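You operate a simulated robot arm through the tools that you are given. There is no shell and no other tool. Be economical: measure what you need, move in short steps, check, and stop when the job is done.

You are at the controls of a simulated robot arm. One attempt, no reset.

Task
Put the square black slab on the green bench before the grey oven. Then stack the black disc labelled "No 95" from the middle of the plywood table on top of the black disc marked "No 72". Then put the thick grey ring on the top of the brown table away on the blue bench behind the slotted frame. Then put one of the ribbed pads from the top of the brown table on the brass plate there. Then open the sliding cupboard door, put the tall yellow tin from the inside of the wall cupboard on top of the handled grey mould, then shut the door. Keep to this order. Set down upright: tall yellow tin.

The check looks at the end state, three seconds after you hand in, the way a careful person would. Anything else that was tipped, shoved, dropped, spilled or broken makes it a failure.

Robot
A 6-joint arm with a two-finger parallel gripper on a trunk, on a base that drives. Base frame: it is fixed to the floor where the robot stands at the start and does not move with it; the origin is under the middle of the robot, x ahead of it, y to its left, z up; the surface under the hand at the start is at about z = 800. Readings come in mm, degrees, newtons and seconds.
With the tool pointing down near the work surface it reaches from about 320 to 820 mm from the robot's upright axis, wherever it stands. Its first joint turns from -166.0 to 166.0 degrees. Places, roughly: black disc [-2750, 0, 750]; blue bench behind the slotted frame (52x16 cm) [-5820, -6180, 800]; brass plate (6x10x2 cm) [-8900, -4000, 800]; green bench before the grey oven (44x25 cm) [-3240, 2700, 800]; handled grey mould (32x10x5 cm) [-5800, -4200, 800]; ribbed pad (5x5x2 cm) [-9100, -4500, 800]; sliding cupboard door [-9900, -5200, 1700]; square black slab (13x13x5 cm) [500, 100, 800]; tall yellow tin (6x6x11 cm) [-10000, -5100, 1600]; thick grey ring (7x7x4 cm) [-9200, -4000, 800]. Payload 3.43 kg.
The tool frame sits at the grasp point between the pads (the TCP): z along the fingers, y along the line on which they close. The tips reach 34 mm beyond it. Largest opening 128 mm; finger width 24, thickness 12; the body of the gripper, 48 by 130 mm, starts 96 mm behind the TCP.
Orientation is that of the tool frame in the base frame, as a unit quaternion [x, y, z, w]. With the fingers straight down and closing along the base's y, the tool's x points along the base's -x, its y along +y and its z along -z.

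Tools
- The arm moves only by the tool nudge_tool. Its argument "increments" is a list of rows, each a list of 3 entries, a list of its own where there are three numbers: the finger opening in mm, from 0 to 128, then the shift along the tool's x, y, z in mm, then the turn, a rotation vector about the tool's x, y, z in degrees. In form: [[claw, [x, y, z], [ax, ay, az]], ...]. A call has 1 to 20 rows; each row is the pose to reach, as a shift and turn from the pose commanded when the call began, along the tool's axes at that moment. A row lasts 0.2 s, in which the tool goes at most 50 mm and 8.6 degrees; a call with a longer step from one row to the next is refused whole, and so is a gripper value outside its range. A pose out of reach is approached as far as the arm can. The call stops where the force on the tool passes 40 N (or 10 N more than at its start, if that is more) or the arm is blocked; 0.2 s more then pass. Each finger travels about 45 mm/s and halts on what it meets, pressing with about 39 N; the grip force reading is that of the motor and also rises with nothing between the fingers. The clock runs only during rows and for 0.2 s after the last one: add rows that repeat a pose to give the fingers time. It gives the time, the measured TCP pose, the force on the tool (base axes), the opening and the grip force at its end, in the units of the frame above (readings bear some noise), with the torque about the TCP (base axes, N m) and any sound that the robot's microphone picked up.
- Cameras (640 x 400 px; columns grow to the right, rows downward): "scene" is now at [13.9, 152.7, 1499.9]; the picture's right is [-0.17, -0.99, 0.00], its down [-0.77, 0.13, -0.63] and it looks along [0.62, -0.10, -0.78] (base axes); focal length 290 px, centre (320, 200). "wrist" rides on the gripper at [76, -11, -160] in the tool frame; the picture's right is [0.15, 0.99, 0.00], its down [-0.88, 0.13, -0.46] and it looks along [-0.45, 0.07, 0.89] (tool axes); focal length 234 px, centre (320, 200). There is no depth. A picture from a camera that has moved, and an enlarged one, comes with that camera's place and axes in the base frame and with its lens.
- grab_frame(camera): a new picture of that camera. No time passes.
- drive_base(legs): drives the robot by 1 to 6 legs, each [ahead, turn to the left] in mm and degrees, along the robot's own axes; the way and the turn of a leg run together, so that a leg with both is an arc; at most 1500 mm and 180 degrees a leg. The arm and the cameras ride along, it lands a little off, and it stops where it bumps. It gives what a move gives.
- aim_head(pan, tilt): turns the head with the scene camera to pan (to the left, within 155 degrees either way) and tilt (down, from -29 to 69), counted from straight ahead of the robot. It gives what a move gives.
- enlarge(camera, box): a new picture of the part [left, top, right, bottom] of that camera's present view, enlarged. No time passes.
- hand_in(): hands the job in; it is judged then, once.

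Go step by step. Nothing tells you exact positions but the pictures and the camera data: compare them with the known pose of the tool, close in by small moves and look again before you grip or let go. The budget is 186 turns and 156 pictures, counting those below and the enlarged ones. Unless the task says otherwise, let go and move clear before handing in, and close with one line.

The tools are called after "Call:" by a JSON object that holds its "method" and its "body". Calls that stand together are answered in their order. nudge_tool: Moves the arm, as the interface text tells. Its arguments: {"type":"object","properties":{"increments":{"type":"array"}},"required":["increments"]} The other tools are called the same way: drive_base (legs) drives the base; aim_head (pan, tilt) turns the head that bears the scene camera; grab_frame (camera) takes a picture; enlarge (camera, box) takes an enlarged picture of a part of a camera's view; hand_in () hands the job in.

At the start:

```text
t: 0.0
tool_pos: [428.8, 183.8, 1103.5]
ee_rot: [0.002, 1.0, 0.0, 0.0]
force: [0.3, -0.6, 0.5]
ft_torque: [0.03, 0.04, 0.03]
opening: 128.0
grasp_force: 0.1
robot x, y, heading: [-3.3, 7.9, -0.0]
head pan, tilt: [-9.5, 51.2]
```

scene: 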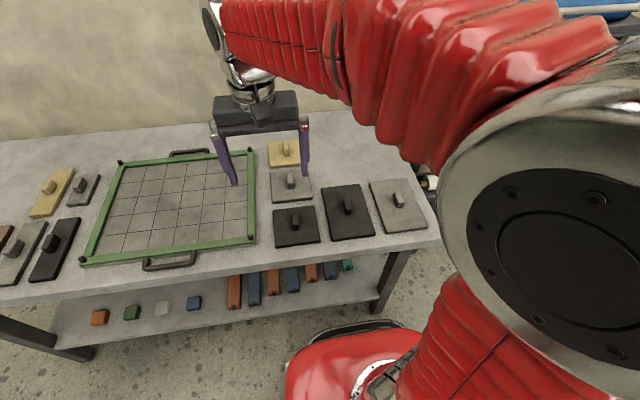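
wrist: 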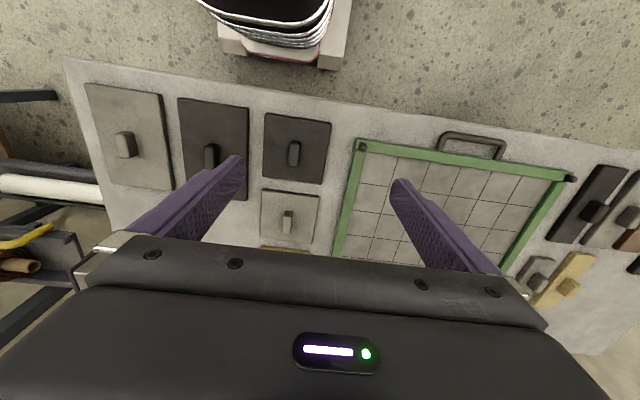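

I see the square black slab with its knob at about (475, 145) on the near table. I move the open gripper above it and look closer.

Call:
{"method": "nudge_tool", "body": {"increments": [[128, [-12, -10, 38], [0, 0, 0]], [128, [-24, -20, 75], [0, 0, 0]], [128, [-36, -30, 112], [0, 0, 0]], [128, [-47, -42, 140], [0, 0, 0]], [128, [-47, -42, 140], [0, 0, 0]]]}}

Call:
{"method": "grab_frame", "body": {"camera": "wrist"}}

Call:
{"method": "enlarge", "body": {"camera": "scene", "box": [230, 120, 450, 260]}}

```text
t: 1.2
tool_pos: [476.6, 140.7, 965.5]
ee_rot: [0.003, 1.0, 0.0, -0.001]
force: [-0.2, 0.3, 1.0]
ft_torque: [0.0, 0.0, 0.03]
opening: 127.9
grasp_force: 0.0
robot x, y, heading: [-0.2, 6.3, 0.2]
head pan, tilt: [-9.5, 51.2]
```

```text
153 pictures are left
camera wrist: at [400.3, 131.1, 1123.1], right [-0.14, 0.99, 0.0], down [0.88, 0.13, 0.46], along [0.45, 0.06, -0.89], focal length 234 px, centre (320, 200)
```

wrist: 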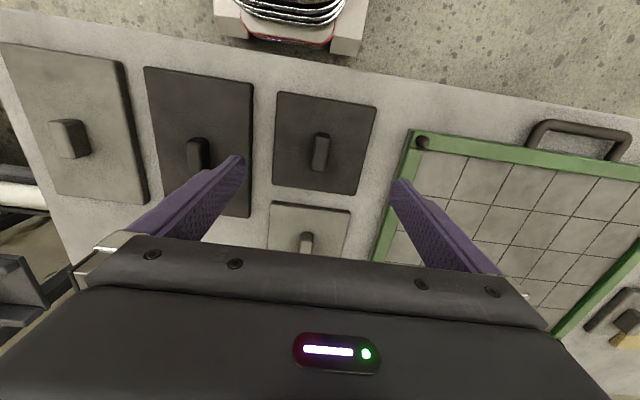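

```text
2.86 times, centred on (340, 190) of scene
camera zoom: at [13.9, 152.7, 1499.9], right [-0.17, -0.99, 0.0], down [-0.77, 0.13, -0.63], along [0.62, -0.1, -0.78], focal length 828 px, centre (263, 229)
```

zoom: 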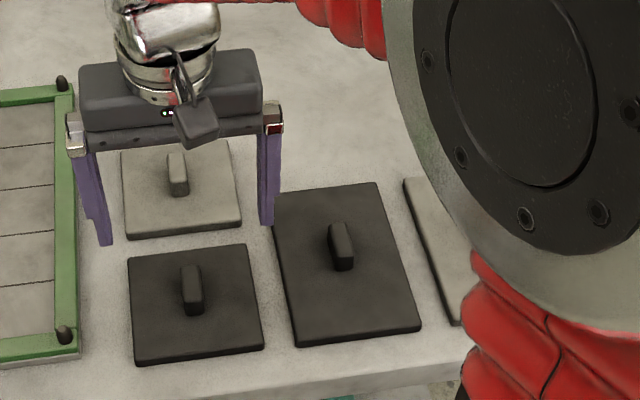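

The knob sits under the tool at about (478, 143), its long side along x. I narrow the fingers and go down near it.

Call:
{"method": "nudge_tool", "body": {"increments": [[100, [-2, 2, 20], [0, 0, 0]], [70, [-2, 2, 45], [0, 0, 0]], [64, [-2, 2, 70], [0, 0, 0]], [64, [-2, 2, 85], [0, 0, 0]], [64, [-2, 2, 85], [0, 0, 0]]]}}

Call:
{"method": "grab_frame", "body": {"camera": "wrist"}}

Call:
{"method": "enlarge", "body": {"camera": "scene", "box": [230, 120, 390, 260]}}

```text
t: 2.4
tool_pos: [478.5, 143.2, 877.2]
ee_rot: [0.003, 1.0, 0.0, 0.0]
force: [-0.6, 0.2, 1.0]
ft_torque: [-0.03, 0.01, 0.04]
opening: 63.8
grasp_force: 0.1
robot x, y, heading: [-0.6, 3.9, 0.1]
head pan, tilt: [-9.5, 51.2]
```

```text
151 pictures are left
camera wrist: at [402.0, 133.0, 1035.9], right [-0.14, 0.99, 0.0], down [0.88, 0.13, 0.46], along [0.45, 0.06, -0.89], focal length 234 px, centre (320, 200)
```

wrist: 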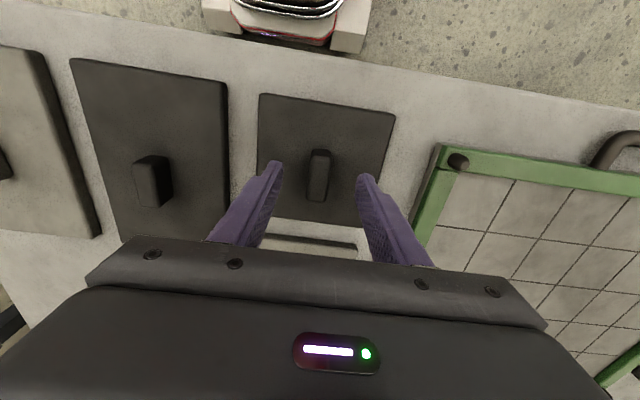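

```text
2.86 times, centred on (310, 190) of scene
camera zoom: at [14.0, 152.7, 1499.9], right [-0.17, -0.99, 0.0], down [-0.77, 0.13, -0.63], along [0.62, -0.1, -0.78], focal length 828 px, centre (349, 229)
```

zoom: 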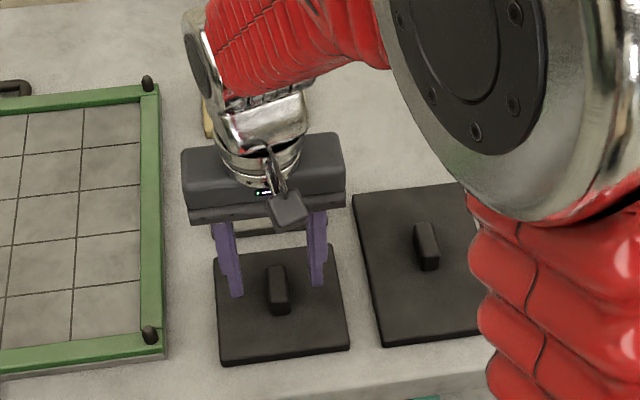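

The fingers straddle the knob evenly. I go down a little further and grip.

Call:
{"method": "nudge_tool", "body": {"increments": [[64, [0, 0, 10], [0, 0, 0]], [64, [0, 0, 17], [0, 0, 0]], [40, [0, 0, 17], [0, 0, 0]], [10, [0, 0, 17], [0, 0, 0]], [0, [0, 0, 17], [0, 0, 0]], [0, [0, 0, 17], [0, 0, 0]], [0, [0, 0, 17], [0, 0, 0]]]}}

Call:
{"method": "grab_frame", "body": {"camera": "wrist"}}

```text
t: 4.0
tool_pos: [476.6, 143.9, 860.6]
ee_rot: [0.003, 1.0, 0.0, 0.0]
force: [-0.4, -2.6, 0.5]
ft_torque: [-0.13, 0.03, -0.1]
opening: 19.8
grasp_force: 39.0
robot x, y, heading: [-0.7, 3.7, -0.0]
head pan, tilt: [-9.5, 51.2]
```

```text
149 pictures are left
camera wrist: at [401.1, 133.4, 1019.7], right [-0.14, 0.99, 0.0], down [0.88, 0.13, 0.46], along [0.45, 0.06, -0.89], focal length 234 px, centre (320, 200)
```

wrist: 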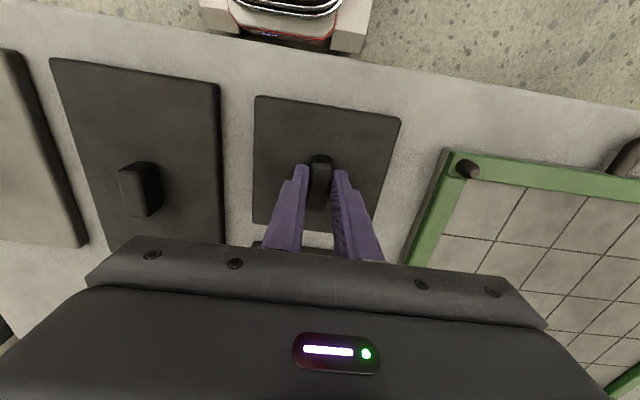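

Gripped at 20 mm. I lift and check that the slab comes along.

Call:
{"method": "nudge_tool", "body": {"increments": [[0, [0, 0, -20], [0, 0, 0]], [0, [0, 0, -50], [0, 0, 0]], [0, [0, 0, -90], [0, 0, 0]], [0, [0, 0, -130], [0, 0, 0]], [0, [0, 0, -130], [0, 0, 0]]]}}

Call:
{"method": "grab_frame", "body": {"camera": "wrist"}}

Call:
{"method": "aim_head", "body": {"pan": 140, "tilt": 15}}

Call:
{"method": "grab_frame", "body": {"camera": "scene"}}

```text
t: 5.2
tool_pos: [473.9, 145.7, 994.1]
ee_rot: [0.002, 1.0, 0.0, 0.0]
force: [0.2, -0.2, -2.3]
ft_torque: [0.02, 0.06, 0.02]
opening: 19.4
grasp_force: 39.4
robot x, y, heading: [-0.8, 9.0, -0.1]
head pan, tilt: [-9.5, 51.2]
```

```text
148 pictures are left
camera wrist: at [398.1, 135.1, 1152.3], right [-0.14, 0.99, 0.0], down [0.88, 0.13, 0.46], along [0.45, 0.06, -0.89], focal length 234 px, centre (320, 200)
```

wrist: 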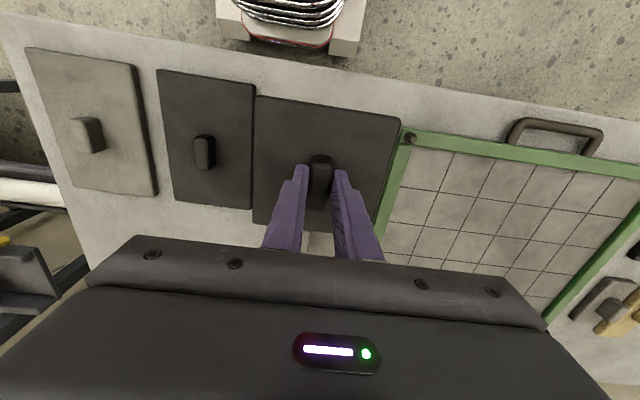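

```text
t: 7.5
tool_pos: [473.5, 146.6, 993.4]
ee_rot: [0.003, 1.0, 0.0, 0.0]
force: [-0.6, -0.1, -3.1]
ft_torque: [0.01, 0.03, 0.01]
opening: 19.4
grasp_force: 38.9
robot x, y, heading: [-1.8, 3.7, -0.2]
head pan, tilt: [140.0, 15.0]
```

```text
147 pictures are left
camera scene: at [-132.3, 225.3, 1555.2], right [0.64, 0.77, 0.0], down [0.2, -0.17, -0.97], along [-0.74, 0.62, -0.26], focal length 290 px, centre (320, 200)
```

scene: 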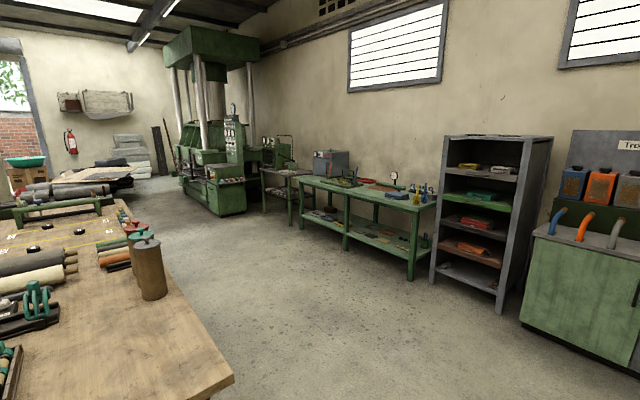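

The slab is held. Across the room I see the green bench with a grey oven; I take a closer look before driving.

Call:
{"method": "enlarge", "body": {"camera": "scene", "box": [240, 130, 450, 290]}}

Call:
{"method": "aim_head", "body": {"pan": 155, "tilt": 30}}

Call:
{"method": "grab_frame", "body": {"camera": "scene"}}

Call:
{"method": "aim_head", "body": {"pan": 70, "tilt": 25}}

Call:
{"method": "grab_frame", "body": {"camera": "scene"}}

```text
2.50 times, centred on (345, 210) of scene
camera zoom: at [-132.3, 225.3, 1555.2], right [0.64, 0.77, 0.0], down [0.2, -0.17, -0.97], along [-0.74, 0.62, -0.26], focal length 725 px, centre (258, 175)
```

zoom: 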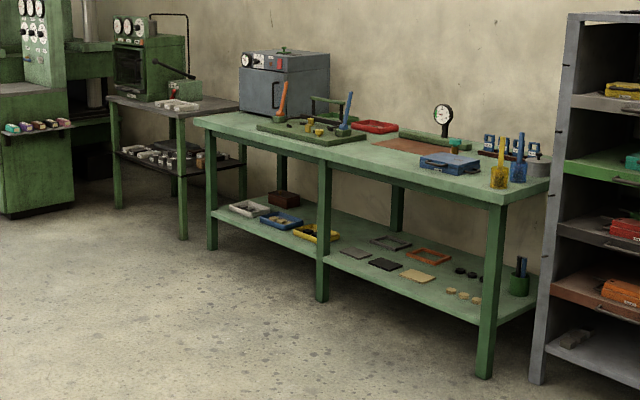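

```text
t: 8.3
tool_pos: [474.2, 145.8, 993.0]
ee_rot: [0.003, 1.0, 0.0, -0.001]
force: [0.1, 0.2, -3.8]
ft_torque: [0.03, 0.04, -0.01]
opening: 19.5
grasp_force: 38.6
robot x, y, heading: [1.4, 9.3, 0.0]
head pan, tilt: [154.7, 30.0]
```

```text
145 pictures are left
camera scene: at [-142.6, 204.0, 1531.1], right [0.43, 0.9, 0.0], down [0.45, -0.21, -0.87], along [-0.78, 0.37, -0.5], focal length 290 px, centre (320, 200)
```

scene: 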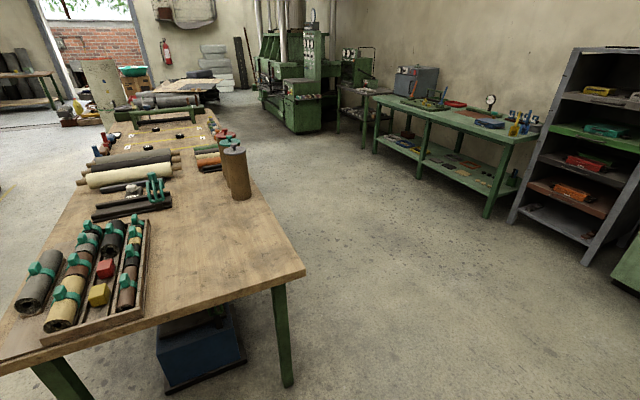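

```text
t: 9.9
tool_pos: [474.6, 145.1, 992.5]
ee_rot: [0.003, 1.0, 0.0, 0.001]
force: [0.5, -0.1, -2.6]
ft_torque: [0.04, 0.0, -0.02]
opening: 19.7
grasp_force: 39.2
robot x, y, heading: [-1.4, 3.6, -0.2]
head pan, tilt: [70.0, 25.0]
```

```text
144 pictures are left
camera scene: at [-29.4, 251.8, 1538.9], right [0.94, -0.34, 0.0], down [-0.14, -0.4, -0.91], along [0.31, 0.85, -0.42], focal length 290 px, centre (320, 200)
```

scene: 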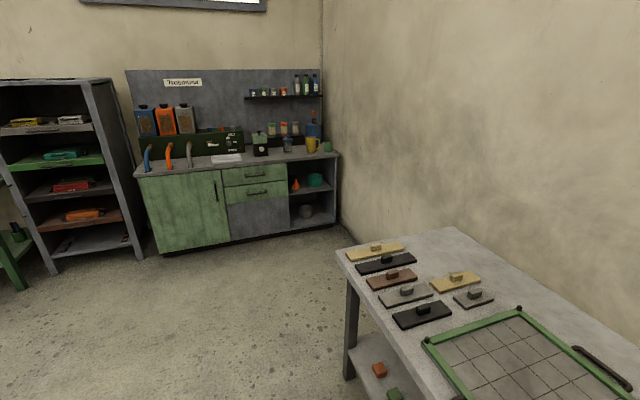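

The bench area in front of the oven is clear, its front edge near y = 2480. I back off from the table and drive down the aisle between the benches.

Call:
{"method": "drive_base", "body": {"legs": [[-150, 0], [0, 90], [1400, 0], [0, 90], [1500, 0]]}}

Call:
{"method": "aim_head", "body": {"pan": -40, "tilt": 25}}

Call:
{"method": "grab_frame", "body": {"camera": "scene"}}

```text
t: 31.2
tool_pos: [-654.0, 1259.7, 993.0]
ee_rot: [1.0, 0.009, 0.001, 0.0]
force: [-0.3, -1.1, -2.5]
ft_torque: [0.0, -0.01, -0.02]
opening: 19.5
grasp_force: 38.8
robot x, y, heading: [-185.9, 1475.3, -179.6]
head pan, tilt: [70.0, 25.0]
stopped in leg 4: the robot was blocked; the commanded pose is now the measured one
```

```text
t: 33.1
tool_pos: [-654.5, 1260.3, 994.3]
ee_rot: [1.0, 0.008, 0.0, 0.0]
force: [0.0, 0.3, -3.2]
ft_torque: [0.01, 0.01, 0.0]
opening: 19.6
grasp_force: 39.0
robot x, y, heading: [-187.7, 1474.7, -179.5]
head pan, tilt: [-40.0, 25.0]
```

```text
143 pictures are left
camera scene: at [-196.7, 1377.5, 1538.9], right [0.64, 0.77, 0.0], down [0.33, -0.27, -0.91], along [-0.7, 0.58, -0.42], focal length 290 px, centre (320, 200)
```

scene: 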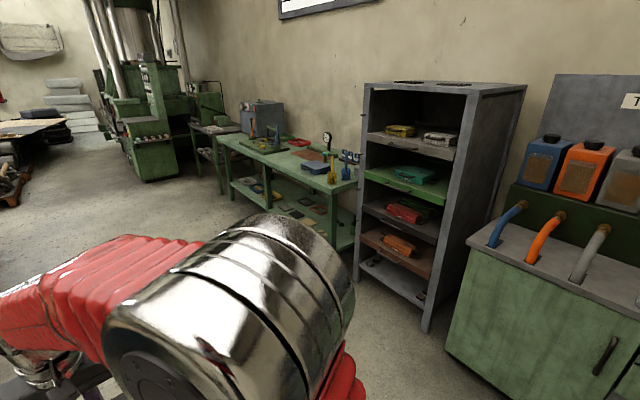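

The drive stopped at the end of the turn although nothing obvious is near. I look around for what blocked it.

Call:
{"method": "aim_head", "body": {"pan": 30, "tilt": 50}}

Call:
{"method": "grab_frame", "body": {"camera": "scene"}}

Call:
{"method": "aim_head", "body": {"pan": 130, "tilt": 45}}

Call:
{"method": "grab_frame", "body": {"camera": "scene"}}

Call:
{"method": "aim_head", "body": {"pan": -110, "tilt": 45}}

Call:
{"method": "grab_frame", "body": {"camera": "scene"}}

Call:
{"method": "grab_frame", "body": {"camera": "wrist"}}

```text
t: 34.5
tool_pos: [-655.0, 1260.5, 993.8]
ee_rot: [1.0, 0.009, 0.0, 0.0]
force: [-1.2, -0.8, -1.9]
ft_torque: [-0.01, 0.02, 0.04]
opening: 19.6
grasp_force: 39.1
robot x, y, heading: [-183.5, 1474.9, -179.8]
head pan, tilt: [30.0, 50.0]
```

```text
142 pictures are left
camera scene: at [-192.3, 1279.9, 1501.5], right [-0.5, 0.86, 0.0], down [0.66, 0.39, -0.64], along [-0.56, -0.32, -0.77], focal length 290 px, centre (320, 200)
```

scene: 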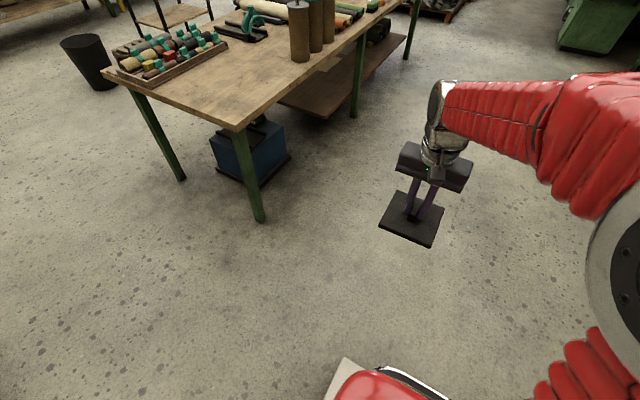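

```text
t: 36.3
tool_pos: [-654.3, 1259.9, 993.8]
ee_rot: [1.0, 0.009, 0.001, 0.001]
force: [1.1, 0.2, -2.9]
ft_torque: [0.03, -0.03, 0.05]
opening: 19.5
grasp_force: 39.3
robot x, y, heading: [-187.7, 1472.3, -179.8]
head pan, tilt: [130.0, 45.0]
```

```text
141 pictures are left
camera scene: at [-73.3, 1256.5, 1508.4], right [-0.76, -0.65, 0.0], down [-0.46, 0.54, -0.71], along [0.46, -0.54, -0.71], focal length 290 px, centre (320, 200)
```

scene: 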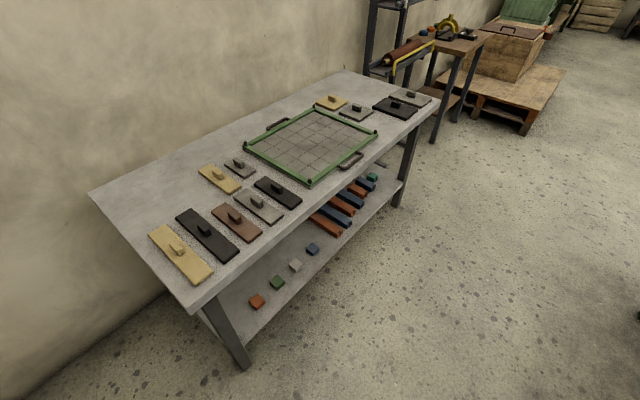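

```text
t: 39.7
tool_pos: [-654.9, 1260.3, 994.8]
ee_rot: [1.0, 0.009, 0.0, -0.001]
force: [-0.2, -0.1, -3.3]
ft_torque: [-0.03, -0.02, 0.01]
opening: 19.6
grasp_force: 39.5
robot x, y, heading: [-184.0, 1470.0, -179.9]
head pan, tilt: [-110.0, 45.0]
```

```text
140 pictures are left
camera scene: at [-98.3, 1395.2, 1508.4], right [0.94, -0.34, 0.0], down [-0.24, -0.67, -0.71], along [0.24, 0.67, -0.71], focal length 290 px, centre (320, 200)
```

scene: 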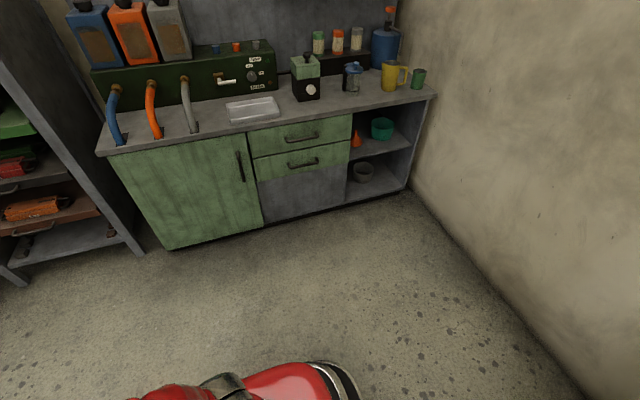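

```text
139 pictures are left
camera wrist: at [-578.8, 1273.3, 1152.9], right [0.16, -0.99, 0.0], down [-0.88, -0.15, 0.46], along [-0.45, -0.07, -0.89], focal length 234 px, centre (320, 200)
```

wrist: 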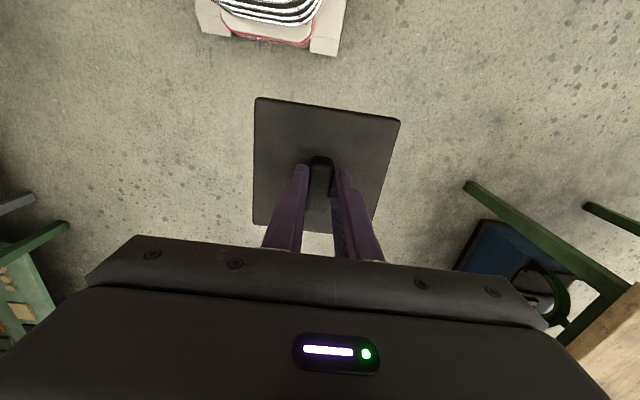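

Nothing is touching and the tables are undisturbed, so I continue along the aisle.

Call:
{"method": "drive_base", "body": {"legs": [[1000, 0]]}}

```text
t: 46.3
tool_pos: [-1634.8, 1261.9, 994.6]
ee_rot: [1.0, 0.005, 0.0, 0.0]
force: [0.2, 0.2, -2.6]
ft_torque: [0.04, -0.02, -0.01]
opening: 19.2
grasp_force: 38.4
robot x, y, heading: [-1163.3, 1474.6, 180.1]
head pan, tilt: [-110.0, 45.0]
```

The arm's own pose and cameras agree with the scene. I drive on to x ≈ -3150 and turn to the bench.

Call:
{"method": "drive_base", "body": {"legs": [[1000, 0], [985, 0], [0, -90], [350, 0]]}}

Call:
{"method": "aim_head", "body": {"pan": 0, "tilt": 35}}

Call:
{"method": "grab_frame", "body": {"camera": "scene"}}

```text
t: 67.2
tool_pos: [-3305.9, 2317.2, 995.0]
ee_rot: [-0.689, 0.725, 0.0, 0.001]
force: [0.3, 0.0, -2.9]
ft_torque: [-0.05, 0.0, 0.01]
opening: 19.6
grasp_force: 39.3
robot x, y, heading: [-3166.8, 1835.6, 87.0]
head pan, tilt: [-110.0, 45.0]
```

```text
t: 69.1
tool_pos: [-3305.3, 2316.4, 994.8]
ee_rot: [-0.689, 0.725, 0.0, 0.0]
force: [-0.5, -0.4, -2.4]
ft_torque: [-0.03, 0.0, 0.0]
opening: 19.5
grasp_force: 39.3
robot x, y, heading: [-3167.3, 1838.3, 86.7]
head pan, tilt: [0.0, 35.0]
```

```text
138 pictures are left
camera scene: at [-3325.3, 1874.8, 1523.2], right [1.0, -0.06, 0.0], down [-0.03, -0.57, -0.82], along [0.05, 0.82, -0.57], focal length 290 px, centre (320, 200)
```

scene: 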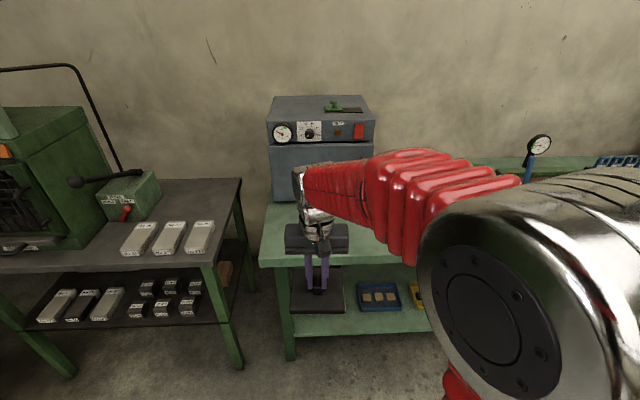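

The oven's front is near y = 2905 and the bench edge near y = 2550, with clear bench between. I drive 230 mm closer and look again.

Call:
{"method": "drive_base", "body": {"legs": [[220, 0]]}}

Call:
{"method": "grab_frame", "body": {"camera": "scene"}}

Call:
{"method": "grab_frame", "body": {"camera": "wrist"}}

```text
t: 71.1
tool_pos: [-3291.2, 2537.9, 994.4]
ee_rot: [-0.689, 0.725, 0.0, -0.001]
force: [-0.2, -1.1, -2.8]
ft_torque: [0.02, 0.03, -0.02]
opening: 19.7
grasp_force: 39.7
robot x, y, heading: [-3157.8, 2055.8, 86.6]
head pan, tilt: [0.0, 35.0]
```

```text
137 pictures are left
camera scene: at [-3312.8, 2097.5, 1523.2], right [1.0, -0.06, 0.0], down [-0.03, -0.57, -0.82], along [0.05, 0.82, -0.57], focal length 290 px, centre (320, 200)
```

scene: 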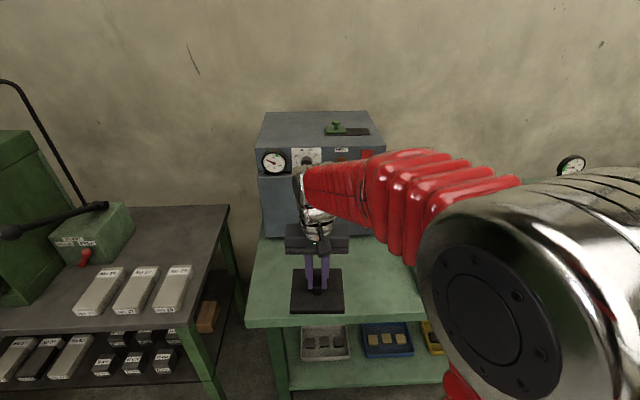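

```text
136 pictures are left
camera wrist: at [-3284.9, 2463.1, 1153.8], right [-1.0, -0.09, 0.0], down [-0.08, 0.89, 0.46], along [-0.04, 0.45, -0.89], focal length 234 px, centre (320, 200)
```

wrist: 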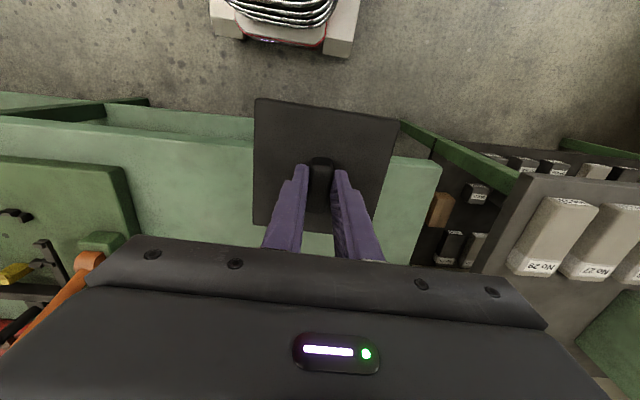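

Target (-3240, 2695) lies between the bench edge, the green board and the oven. I move the slab there and begin lowering.

Call:
{"method": "nudge_tool", "body": {"increments": [[0, [-40, -11, 0], [0, 0, 0]], [0, [-80, -22, 0], [0, 0, 0]], [0, [-120, -33, 0], [0, 0, 0]], [0, [-159, -43, 0], [0, 0, 0]], [0, [-159, -43, 30], [0, 0, 0]], [0, [-159, -43, 60], [0, 0, 0]], [0, [-159, -43, 90], [0, 0, 0]], [0, [-159, -43, 110], [0, 0, 0]], [0, [-159, -43, 110], [0, 0, 0]]]}}

Call:
{"method": "grab_frame", "body": {"camera": "wrist"}}

Call:
{"method": "grab_frame", "body": {"camera": "scene"}}

```text
t: 73.1
tool_pos: [-3240.6, 2695.3, 886.6]
ee_rot: [-0.689, 0.725, -0.001, 0.0]
force: [-0.8, 0.7, -2.7]
ft_torque: [0.01, 0.0, 0.02]
opening: 19.4
grasp_force: 39.1
robot x, y, heading: [-3157.0, 2054.6, 86.9]
head pan, tilt: [0.0, 35.0]
```

```text
135 pictures are left
camera wrist: at [-3233.1, 2620.3, 1044.9], right [-1.0, -0.09, 0.0], down [-0.08, 0.89, 0.46], along [-0.04, 0.45, -0.89], focal length 234 px, centre (320, 200)
```

wrist: 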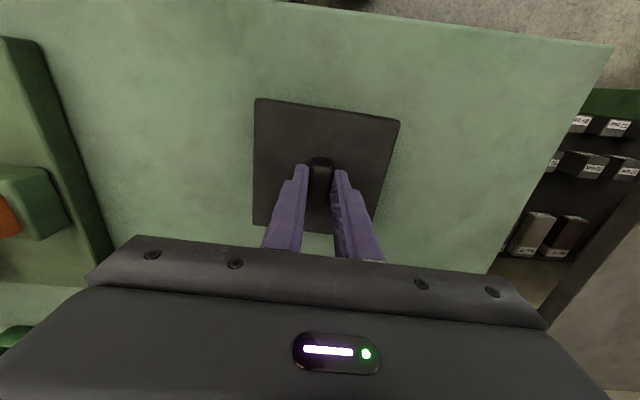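

```text
134 pictures are left
camera scene: at [-3312.8, 2097.7, 1523.2], right [1.0, -0.06, 0.0], down [-0.03, -0.57, -0.82], along [0.05, 0.82, -0.57], focal length 290 px, centre (320, 200)
```

scene: 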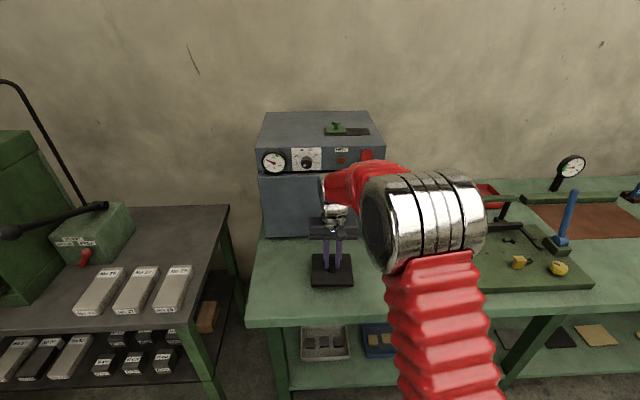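

Good place. I lower the last 25 mm in small steps until contact.

Call:
{"method": "nudge_tool", "body": {"increments": [[0, [0, 0, 8], [0, 0, 0]], [0, [0, 0, 14], [0, 0, 0]], [0, [0, 0, 19], [0, 0, 0]], [0, [0, 0, 23], [0, 0, 0]], [0, [0, 0, 25], [0, 0, 0]], [0, [0, 0, 25], [0, 0, 0]]]}}

```text
t: 74.5
tool_pos: [-3241.5, 2695.2, 860.5]
ee_rot: [-0.689, 0.725, 0.001, 0.0]
force: [6.4, -2.8, 11.5]
ft_torque: [0.82, -0.26, -0.15]
opening: 19.4
grasp_force: 39.1
robot x, y, heading: [-3160.4, 2059.6, 86.4]
head pan, tilt: [0.0, 35.0]
```

Contact felt (force up to +11 N). I release and rise.

Call:
{"method": "nudge_tool", "body": {"increments": [[25, [0, 0, 0], [0, 0, 0]], [50, [0, 0, 0], [0, 0, 0]], [60, [0, 0, 0], [0, 0, 0]], [60, [0, 0, 0], [0, 0, 0]], [60, [0, 0, -30], [0, 0, 0]], [60, [0, 0, -70], [0, 0, 0]], [60, [0, 0, -110], [0, 0, 0]], [60, [0, 0, -150], [0, 0, 0]], [60, [40, 0, -180], [0, 0, 0]], [60, [80, 0, -200], [0, 0, 0]], [60, [120, 0, -200], [0, 0, 0]], [60, [160, 0, -200], [0, 0, 0]]]}}

Call:
{"method": "grab_frame", "body": {"camera": "scene"}}

Call:
{"method": "aim_head", "body": {"pan": 155, "tilt": 35}}

Call:
{"method": "grab_frame", "body": {"camera": "scene"}}

```text
t: 77.1
tool_pos: [-3252.8, 2534.4, 1063.6]
ee_rot: [-0.688, 0.725, 0.001, 0.0]
force: [0.5, -0.9, 0.3]
ft_torque: [-0.03, 0.02, 0.01]
opening: 60.0
grasp_force: 0.0
robot x, y, heading: [-3154.0, 2055.8, 87.2]
head pan, tilt: [0.0, 35.0]
```

```text
133 pictures are left
camera scene: at [-3312.8, 2097.7, 1523.2], right [1.0, -0.06, 0.0], down [-0.03, -0.57, -0.82], along [0.05, 0.82, -0.57], focal length 290 px, centre (320, 200)
```

scene: 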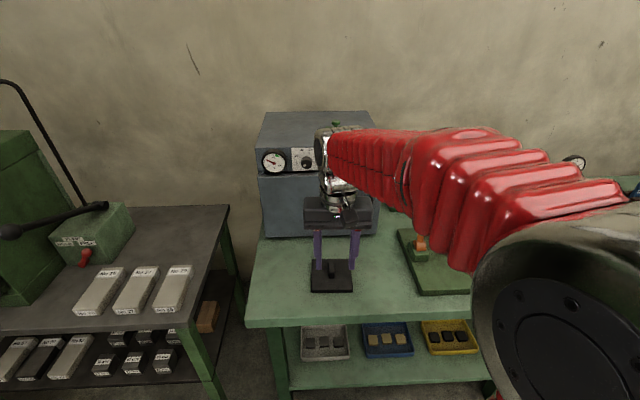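

```text
t: 79.5
tool_pos: [-3251.0, 2535.5, 1064.7]
ee_rot: [-0.689, 0.725, 0.0, -0.001]
force: [0.1, -0.5, 0.0]
ft_torque: [-0.02, -0.01, 0.0]
opening: 59.8
grasp_force: 0.1
robot x, y, heading: [-3157.2, 2058.3, 86.8]
head pan, tilt: [154.7, 35.0]
```

```text
132 pictures are left
camera scene: at [-3360.1, 1932.1, 1523.2], right [-0.88, 0.48, 0.0], down [0.27, 0.5, -0.82], along [-0.39, -0.72, -0.57], focal length 290 px, centre (320, 200)
```

scene: 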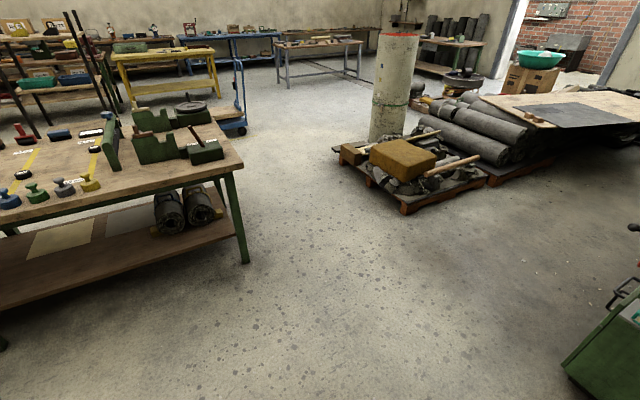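

The slab stands well on the bench. Next I go to the plywood table; I back off, turn and face it at x ≈ -2750.

Call:
{"method": "drive_base", "body": {"legs": [[-600, 0], [0, -87], [480, 0], [0, -90], [450, 0]]}}

Call:
{"method": "aim_head", "body": {"pan": 0, "tilt": 40}}

Call:
{"method": "grab_frame", "body": {"camera": "scene"}}

```text
t: 96.6
tool_pos: [-2437.8, 1061.3, 1063.6]
ee_rot: [0.592, 0.806, 0.0, 0.0]
force: [-0.6, 0.1, 1.0]
ft_torque: [-0.04, 0.02, 0.0]
opening: 60.0
grasp_force: 0.0
robot x, y, heading: [-2635.3, 1495.0, -74.4]
head pan, tilt: [154.7, 35.0]
stopped in leg 4: the robot was blocked; the commanded pose is now the measured one
```

```text
t: 99.0
tool_pos: [-2436.8, 1061.6, 1063.6]
ee_rot: [0.593, 0.806, 0.0, 0.0]
force: [0.0, -0.8, -0.3]
ft_torque: [-0.03, -0.01, -0.01]
opening: 59.7
grasp_force: 0.1
robot x, y, heading: [-2633.2, 1494.4, -74.2]
head pan, tilt: [0.0, 40.0]
```

```text
131 pictures are left
camera scene: at [-2475.4, 1515.7, 1515.6], right [-0.96, -0.27, 0.0], down [-0.17, 0.62, -0.77], along [0.21, -0.74, -0.64], focal length 290 px, centre (320, 200)
```

scene: 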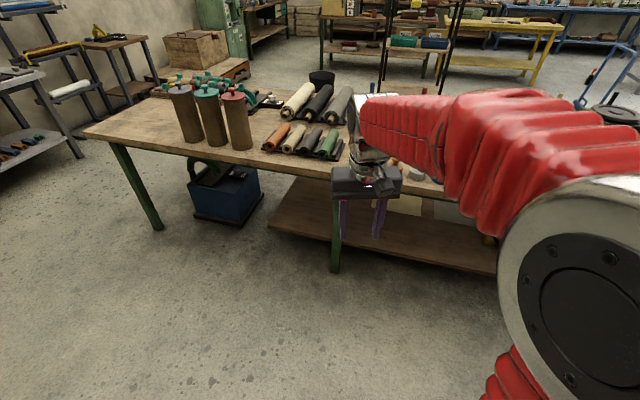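

The turn stopped short with nothing in the way. I finish the turn and move closer to the table.

Call:
{"method": "drive_base", "body": {"legs": [[0, -20], [400, 0], [0, 4]]}}

Call:
{"method": "aim_head", "body": {"pan": -25, "tilt": 40}}

Call:
{"method": "grab_frame", "body": {"camera": "scene"}}

```text
t: 104.0
tool_pos: [-2582.5, 637.7, 1064.0]
ee_rot: [0.693, 0.721, 0.0, 0.0]
force: [0.6, 0.2, 0.3]
ft_torque: [0.02, 0.0, -0.03]
opening: 60.2
grasp_force: 0.0
robot x, y, heading: [-2665.7, 1109.1, -89.6]
head pan, tilt: [0.0, 40.0]
```

```text
t: 104.9
tool_pos: [-2581.6, 636.5, 1065.6]
ee_rot: [0.693, 0.721, 0.0, 0.0]
force: [-0.3, 0.2, 0.3]
ft_torque: [0.01, 0.0, 0.03]
opening: 60.1
grasp_force: 0.1
robot x, y, heading: [-2663.9, 1107.6, -89.6]
head pan, tilt: [-25.0, 40.0]
```

```text
130 pictures are left
camera scene: at [-2543.8, 1092.6, 1515.6], right [-0.91, 0.41, 0.0], down [0.27, 0.59, -0.77], along [-0.32, -0.7, -0.64], focal length 290 px, centre (320, 200)
```

scene: 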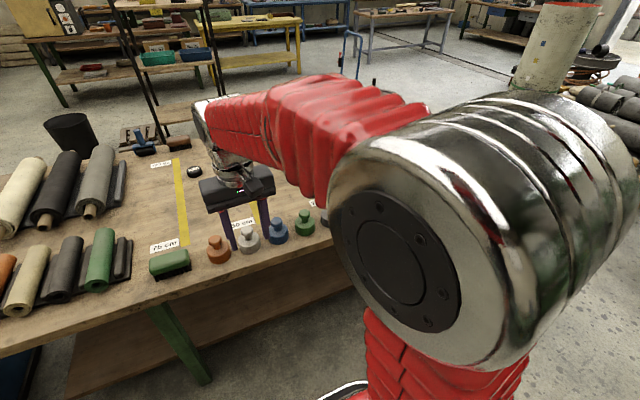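

I see the table with yellow lines and cards, and a black disc near (-2475, -165). The arm hides the middle, so I look from the wrist and other head angles.

Call:
{"method": "grab_frame", "body": {"camera": "wrist"}}

Call:
{"method": "aim_head", "body": {"pan": -60, "tilt": 35}}

Call:
{"method": "grab_frame", "body": {"camera": "scene"}}

Call:
{"method": "aim_head", "body": {"pan": 0, "tilt": 40}}

Call:
{"method": "enlarge", "body": {"camera": "scene", "box": [160, 120, 420, 290]}}

```text
129 pictures are left
camera wrist: at [-2596.2, 712.9, 1223.7], right [0.98, 0.18, 0.0], down [0.16, -0.87, 0.46], along [0.08, -0.45, -0.89], focal length 234 px, centre (320, 200)
```

wrist: 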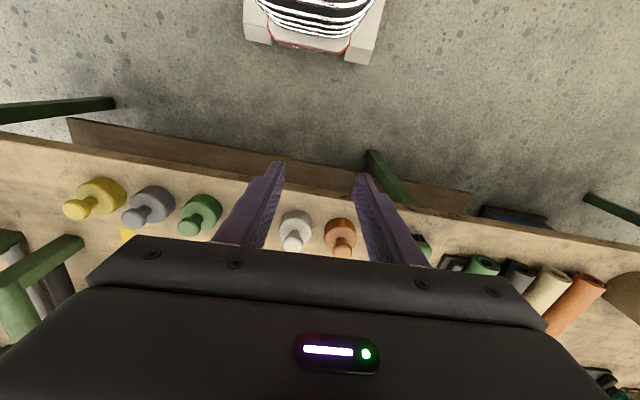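

```text
t: 105.9
tool_pos: [-2581.4, 637.1, 1065.6]
ee_rot: [0.694, 0.72, -0.001, 0.0]
force: [0.2, 0.7, -0.4]
ft_torque: [0.01, -0.02, 0.01]
opening: 60.0
grasp_force: 0.0
robot x, y, heading: [-2664.9, 1108.3, -89.4]
head pan, tilt: [-60.0, 35.0]
```

```text
128 pictures are left
camera scene: at [-2584.4, 1125.3, 1523.2], right [-0.51, 0.86, 0.0], down [0.49, 0.29, -0.82], along [-0.71, -0.42, -0.57], focal length 290 px, centre (320, 200)
```

scene: 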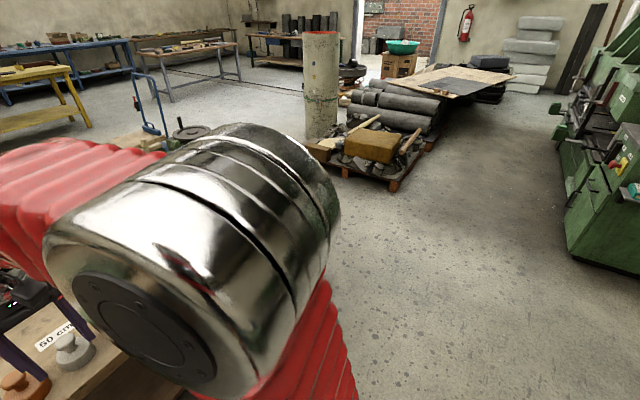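

```text
t: 107.2
tool_pos: [-2581.9, 635.8, 1064.1]
ee_rot: [0.693, 0.721, 0.0, 0.0]
force: [0.0, -0.7, -0.2]
ft_torque: [0.01, -0.01, 0.01]
opening: 59.9
grasp_force: 0.0
robot x, y, heading: [-2667.2, 1109.5, -89.4]
head pan, tilt: [0.0, 40.0]
```

```text
2.35 times, centred on (290, 205) of scene
camera zoom: at [-2507.9, 1085.0, 1515.6], right [-1.0, -0.01, 0.0], down [0.0, 0.64, -0.77], along [0.01, -0.77, -0.64], focal length 682 px, centre (391, 188)
```

zoom: 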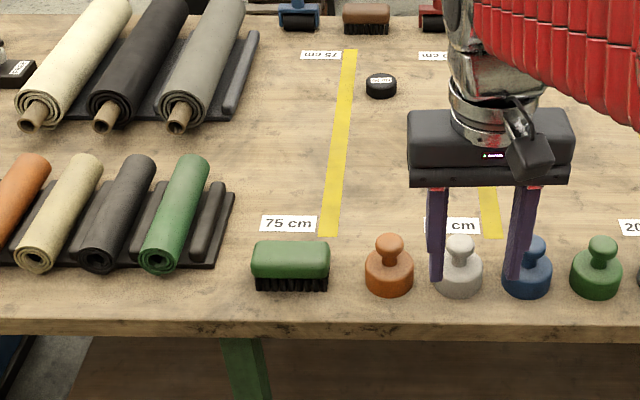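

The discs lie nearer the far (south) edge, out of reach from here. I drive round the west end of the plywood table.

Call:
{"method": "drive_base", "body": {"legs": [[0, -90], [1480, 0], [0, 90], [700, 0]]}}

Call:
{"method": "aim_head", "body": {"pan": 0, "tilt": 25}}

Call:
{"method": "grab_frame", "body": {"camera": "scene"}}

Call:
{"method": "aim_head", "body": {"pan": 75, "tilt": 30}}

Call:
{"method": "grab_frame", "body": {"camera": "scene"}}

```text
t: 132.9
tool_pos: [-4114.8, -34.3, 1065.7]
ee_rot: [0.701, 0.714, -0.001, 0.0]
force: [0.4, 0.5, 0.8]
ft_torque: [0.0, 0.0, 0.02]
opening: 60.0
grasp_force: 0.1
robot x, y, heading: [-4208.9, 436.5, -90.6]
head pan, tilt: [0.0, 40.0]
```

```text
t: 133.7
tool_pos: [-4115.0, -32.3, 1066.0]
ee_rot: [0.701, 0.713, 0.0, 0.0]
force: [-0.4, 0.4, 0.3]
ft_torque: [0.01, 0.03, 0.01]
opening: 59.9
grasp_force: 0.1
robot x, y, heading: [-4211.2, 438.5, -90.7]
head pan, tilt: [0.0, 25.0]
```

```text
126 pictures are left
camera scene: at [-4054.8, 405.5, 1538.9], right [-1.0, 0.01, 0.0], down [0.01, 0.42, -0.91], along [-0.01, -0.91, -0.42], focal length 290 px, centre (320, 200)
```

scene: 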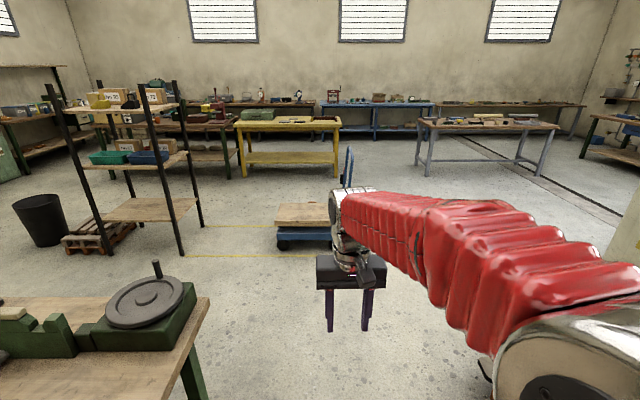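

```text
t: 135.1
tool_pos: [-4114.8, -34.6, 1064.7]
ee_rot: [0.702, 0.713, 0.0, 0.0]
force: [-0.2, -0.7, 0.2]
ft_torque: [0.03, -0.01, -0.01]
opening: 59.9
grasp_force: 0.0
robot x, y, heading: [-4210.9, 433.3, -90.8]
head pan, tilt: [75.0, 30.0]
```

```text
125 pictures are left
camera scene: at [-3966.6, 473.1, 1531.0], right [-0.27, -0.96, 0.0], down [-0.48, 0.14, -0.87], along [0.83, -0.23, -0.5], focal length 290 px, centre (320, 200)
```

scene: 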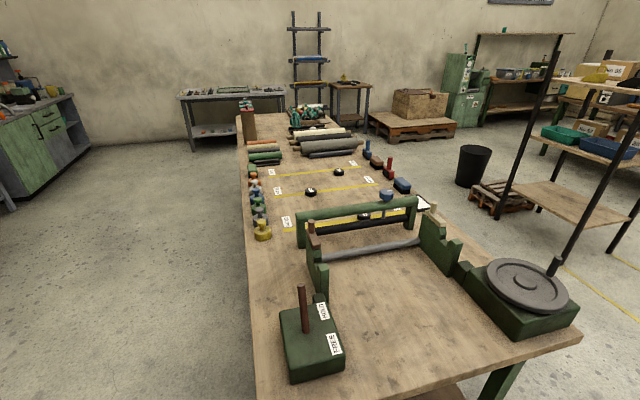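

Three discs are on the table; I zoom in to read their labels.

Call:
{"method": "enlarge", "body": {"camera": "scene", "box": [290, 160, 390, 225]}}

Call:
{"method": "drive_base", "body": {"legs": [[1290, 0], [0, 90], [1150, 0]]}}

Call:
{"method": "aim_head", "body": {"pan": 70, "tilt": 35}}

Call:
{"method": "grab_frame", "body": {"camera": "scene"}}

```text
6.15 times, centred on (340, 192) of scene
camera zoom: at [-3966.6, 473.1, 1531.0], right [-0.27, -0.96, 0.0], down [-0.48, 0.14, -0.87], along [0.83, -0.23, -0.5], focal length 1784 px, centre (197, 246)
```

zoom: 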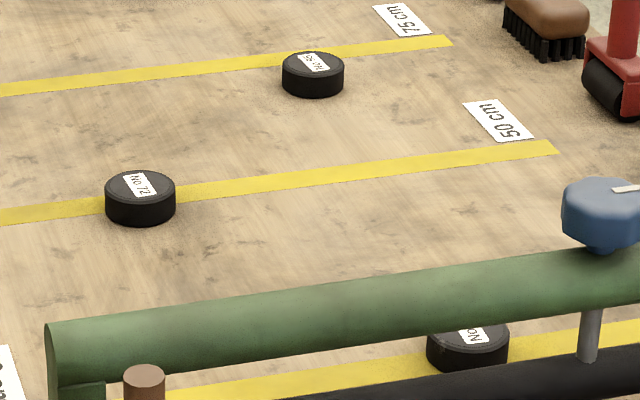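

```text
t: 156.9
tool_pos: [-2590.3, -757.9, 1064.6]
ee_rot: [-0.021, 1.0, 0.0, 0.0]
force: [-0.8, 0.9, -0.9]
ft_torque: [-0.01, 0.01, 0.01]
opening: 60.3
grasp_force: 0.1
robot x, y, heading: [-3061.0, -862.9, 0.7]
head pan, tilt: [75.0, 30.0]
```

```text
t: 157.5
tool_pos: [-2592.1, -757.1, 1065.8]
ee_rot: [-0.021, 1.0, 0.0, 0.0]
force: [0.1, 0.9, -0.3]
ft_torque: [-0.03, -0.02, 0.02]
opening: 60.0
grasp_force: 0.0
robot x, y, heading: [-3060.7, -864.0, 1.0]
head pan, tilt: [70.0, 35.0]
```

```text
123 pictures are left
camera scene: at [-3095.4, -621.2, 1523.2], right [0.94, -0.33, 0.0], down [-0.19, -0.54, -0.82], along [0.27, 0.77, -0.57], focal length 290 px, centre (320, 200)
```

scene: 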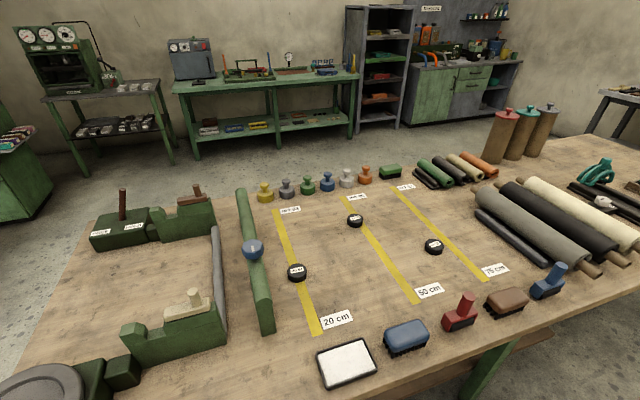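

No 72 is the middle one (50 cm line). I read the labels of the other two.

Call:
{"method": "enlarge", "body": {"camera": "scene", "box": [282, 256, 314, 288]}}

Call:
{"method": "enlarge", "body": {"camera": "scene", "box": [418, 230, 450, 262]}}

```text
12.50 times, centred on (298, 272) of scene
camera zoom: at [-3095.4, -621.2, 1523.2], right [0.94, -0.33, 0.0], down [-0.19, -0.54, -0.82], along [0.27, 0.77, -0.57], focal length 3624 px, centre (595, -700)
```

zoom: 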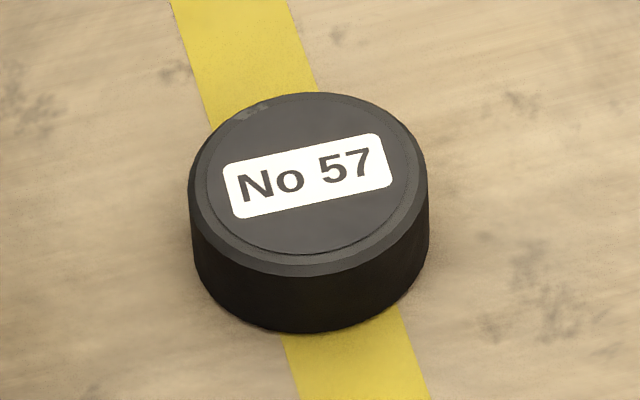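

```text
12.50 times, centred on (434, 246) of scene
camera zoom: at [-3095.4, -621.2, 1523.2], right [0.94, -0.33, 0.0], down [-0.19, -0.54, -0.82], along [0.27, 0.77, -0.57], focal length 3624 px, centre (-1105, -375)
```

zoom: 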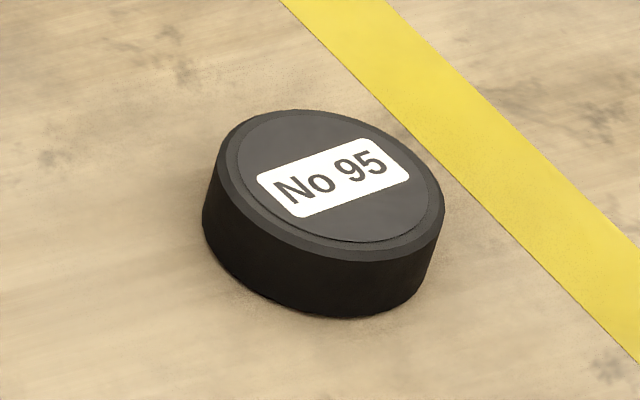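

No 95 is the right one, near (-2440, -25). I drive along the south edge and face it.

Call:
{"method": "drive_base", "body": {"legs": [[640, 0], [0, 90], [60, 0]]}}

Call:
{"method": "aim_head", "body": {"pan": 0, "tilt": 40}}

Call:
{"method": "grab_frame", "body": {"camera": "scene"}}

Call:
{"method": "grab_frame", "body": {"camera": "wrist"}}

```text
t: 168.3
tool_pos: [-2550.1, -332.4, 1064.2]
ee_rot: [0.726, -0.688, 0.001, 0.0]
force: [-0.3, -0.4, -0.6]
ft_torque: [0.06, -0.04, 0.0]
opening: 60.0
grasp_force: 0.0
robot x, y, heading: [-2391.8, -800.2, 90.9]
head pan, tilt: [70.0, 35.0]
```

```text
t: 169.7
tool_pos: [-2549.9, -334.4, 1065.9]
ee_rot: [0.727, -0.687, 0.001, 0.0]
force: [0.7, 0.3, -1.2]
ft_torque: [0.0, 0.0, 0.0]
opening: 59.7
grasp_force: 0.0
robot x, y, heading: [-2395.3, -799.6, 91.1]
head pan, tilt: [0.0, 40.0]
```

```text
120 pictures are left
camera scene: at [-2550.7, -776.4, 1515.6], right [1.0, 0.02, 0.0], down [0.01, -0.64, -0.77], along [-0.01, 0.77, -0.64], focal length 290 px, centre (320, 200)
```

scene: 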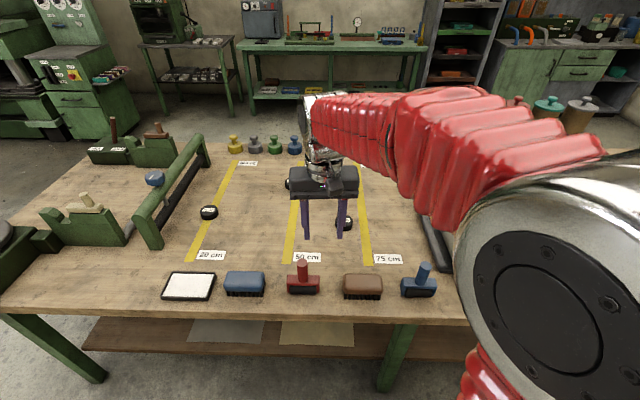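

```text
119 pictures are left
camera wrist: at [-2534.8, -408.4, 1225.0], right [-0.98, -0.2, 0.0], down [-0.18, 0.87, 0.46], along [-0.09, 0.45, -0.89], focal length 234 px, centre (320, 200)
```

wrist: 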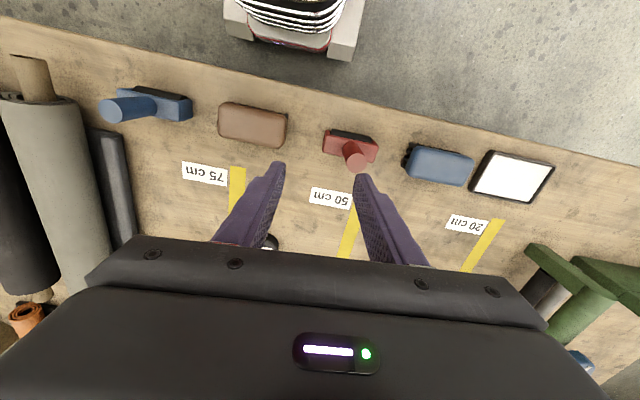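

I edge 60 mm closer, then move the tool over No 95 at about (-2465, -5).

Call:
{"method": "drive_base", "body": {"legs": [[60, 0]]}}

Call:
{"method": "nudge_tool", "body": {"increments": [[70, [-38, -14, 0], [0, 0, 0]], [80, [-76, -28, 0], [0, 0, 0]], [90, [-114, -42, 10], [0, 0, 0]], [100, [-152, -56, 30], [0, 0, 0]], [110, [-185, -70, 50], [0, 0, 0]], [110, [-215, -82, 80], [0, 0, 0]], [110, [-240, -92, 110], [0, 0, 0]], [110, [-265, -100, 130], [0, 0, 0]], [110, [-265, -100, 130], [0, 0, 0]]]}}

Call:
{"method": "grab_frame", "body": {"camera": "wrist"}}

Call:
{"method": "grab_frame", "body": {"camera": "scene"}}

```text
t: 170.7
tool_pos: [-2553.2, -274.5, 1066.5]
ee_rot: [0.727, -0.686, -0.001, 0.001]
force: [0.1, 0.5, 0.0]
ft_torque: [-0.05, 0.0, 0.01]
opening: 59.9
grasp_force: 0.0
robot x, y, heading: [-2390.5, -741.5, 90.9]
head pan, tilt: [0.0, 40.0]
```

```text
t: 172.7
tool_pos: [-2469.6, -3.3, 937.2]
ee_rot: [0.727, -0.686, 0.0, 0.0]
force: [0.4, 0.6, 0.5]
ft_torque: [-0.02, 0.03, 0.02]
opening: 109.9
grasp_force: 0.0
robot x, y, heading: [-2395.0, -741.8, 91.2]
head pan, tilt: [0.0, 40.0]
```

```text
118 pictures are left
camera wrist: at [-2453.4, -78.1, 1096.4], right [-0.98, -0.2, 0.0], down [-0.18, 0.87, 0.46], along [-0.09, 0.45, -0.89], focal length 234 px, centre (320, 200)
```

wrist: 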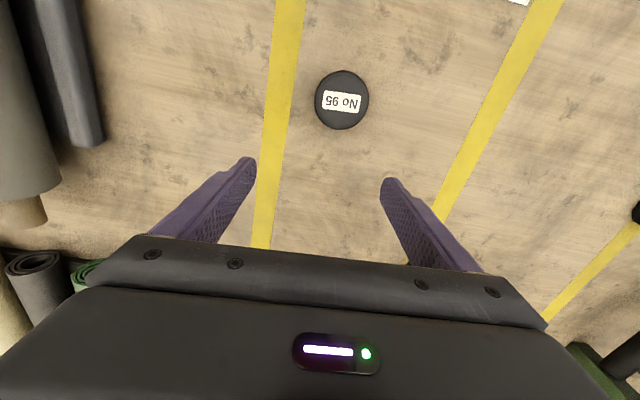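

```text
117 pictures are left
camera scene: at [-2551.8, -717.0, 1515.6], right [1.0, 0.02, 0.0], down [0.01, -0.64, -0.77], along [-0.01, 0.77, -0.64], focal length 290 px, centre (320, 200)
```

scene: 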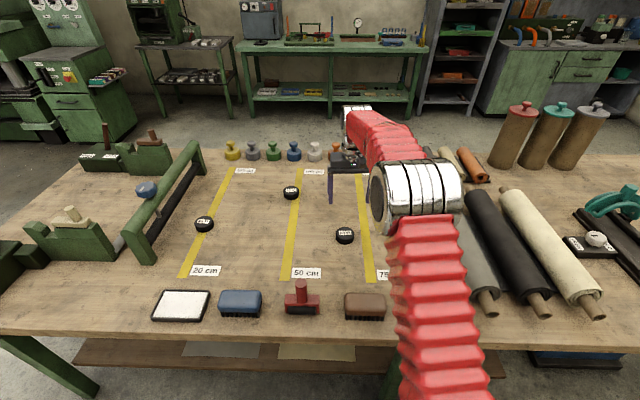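

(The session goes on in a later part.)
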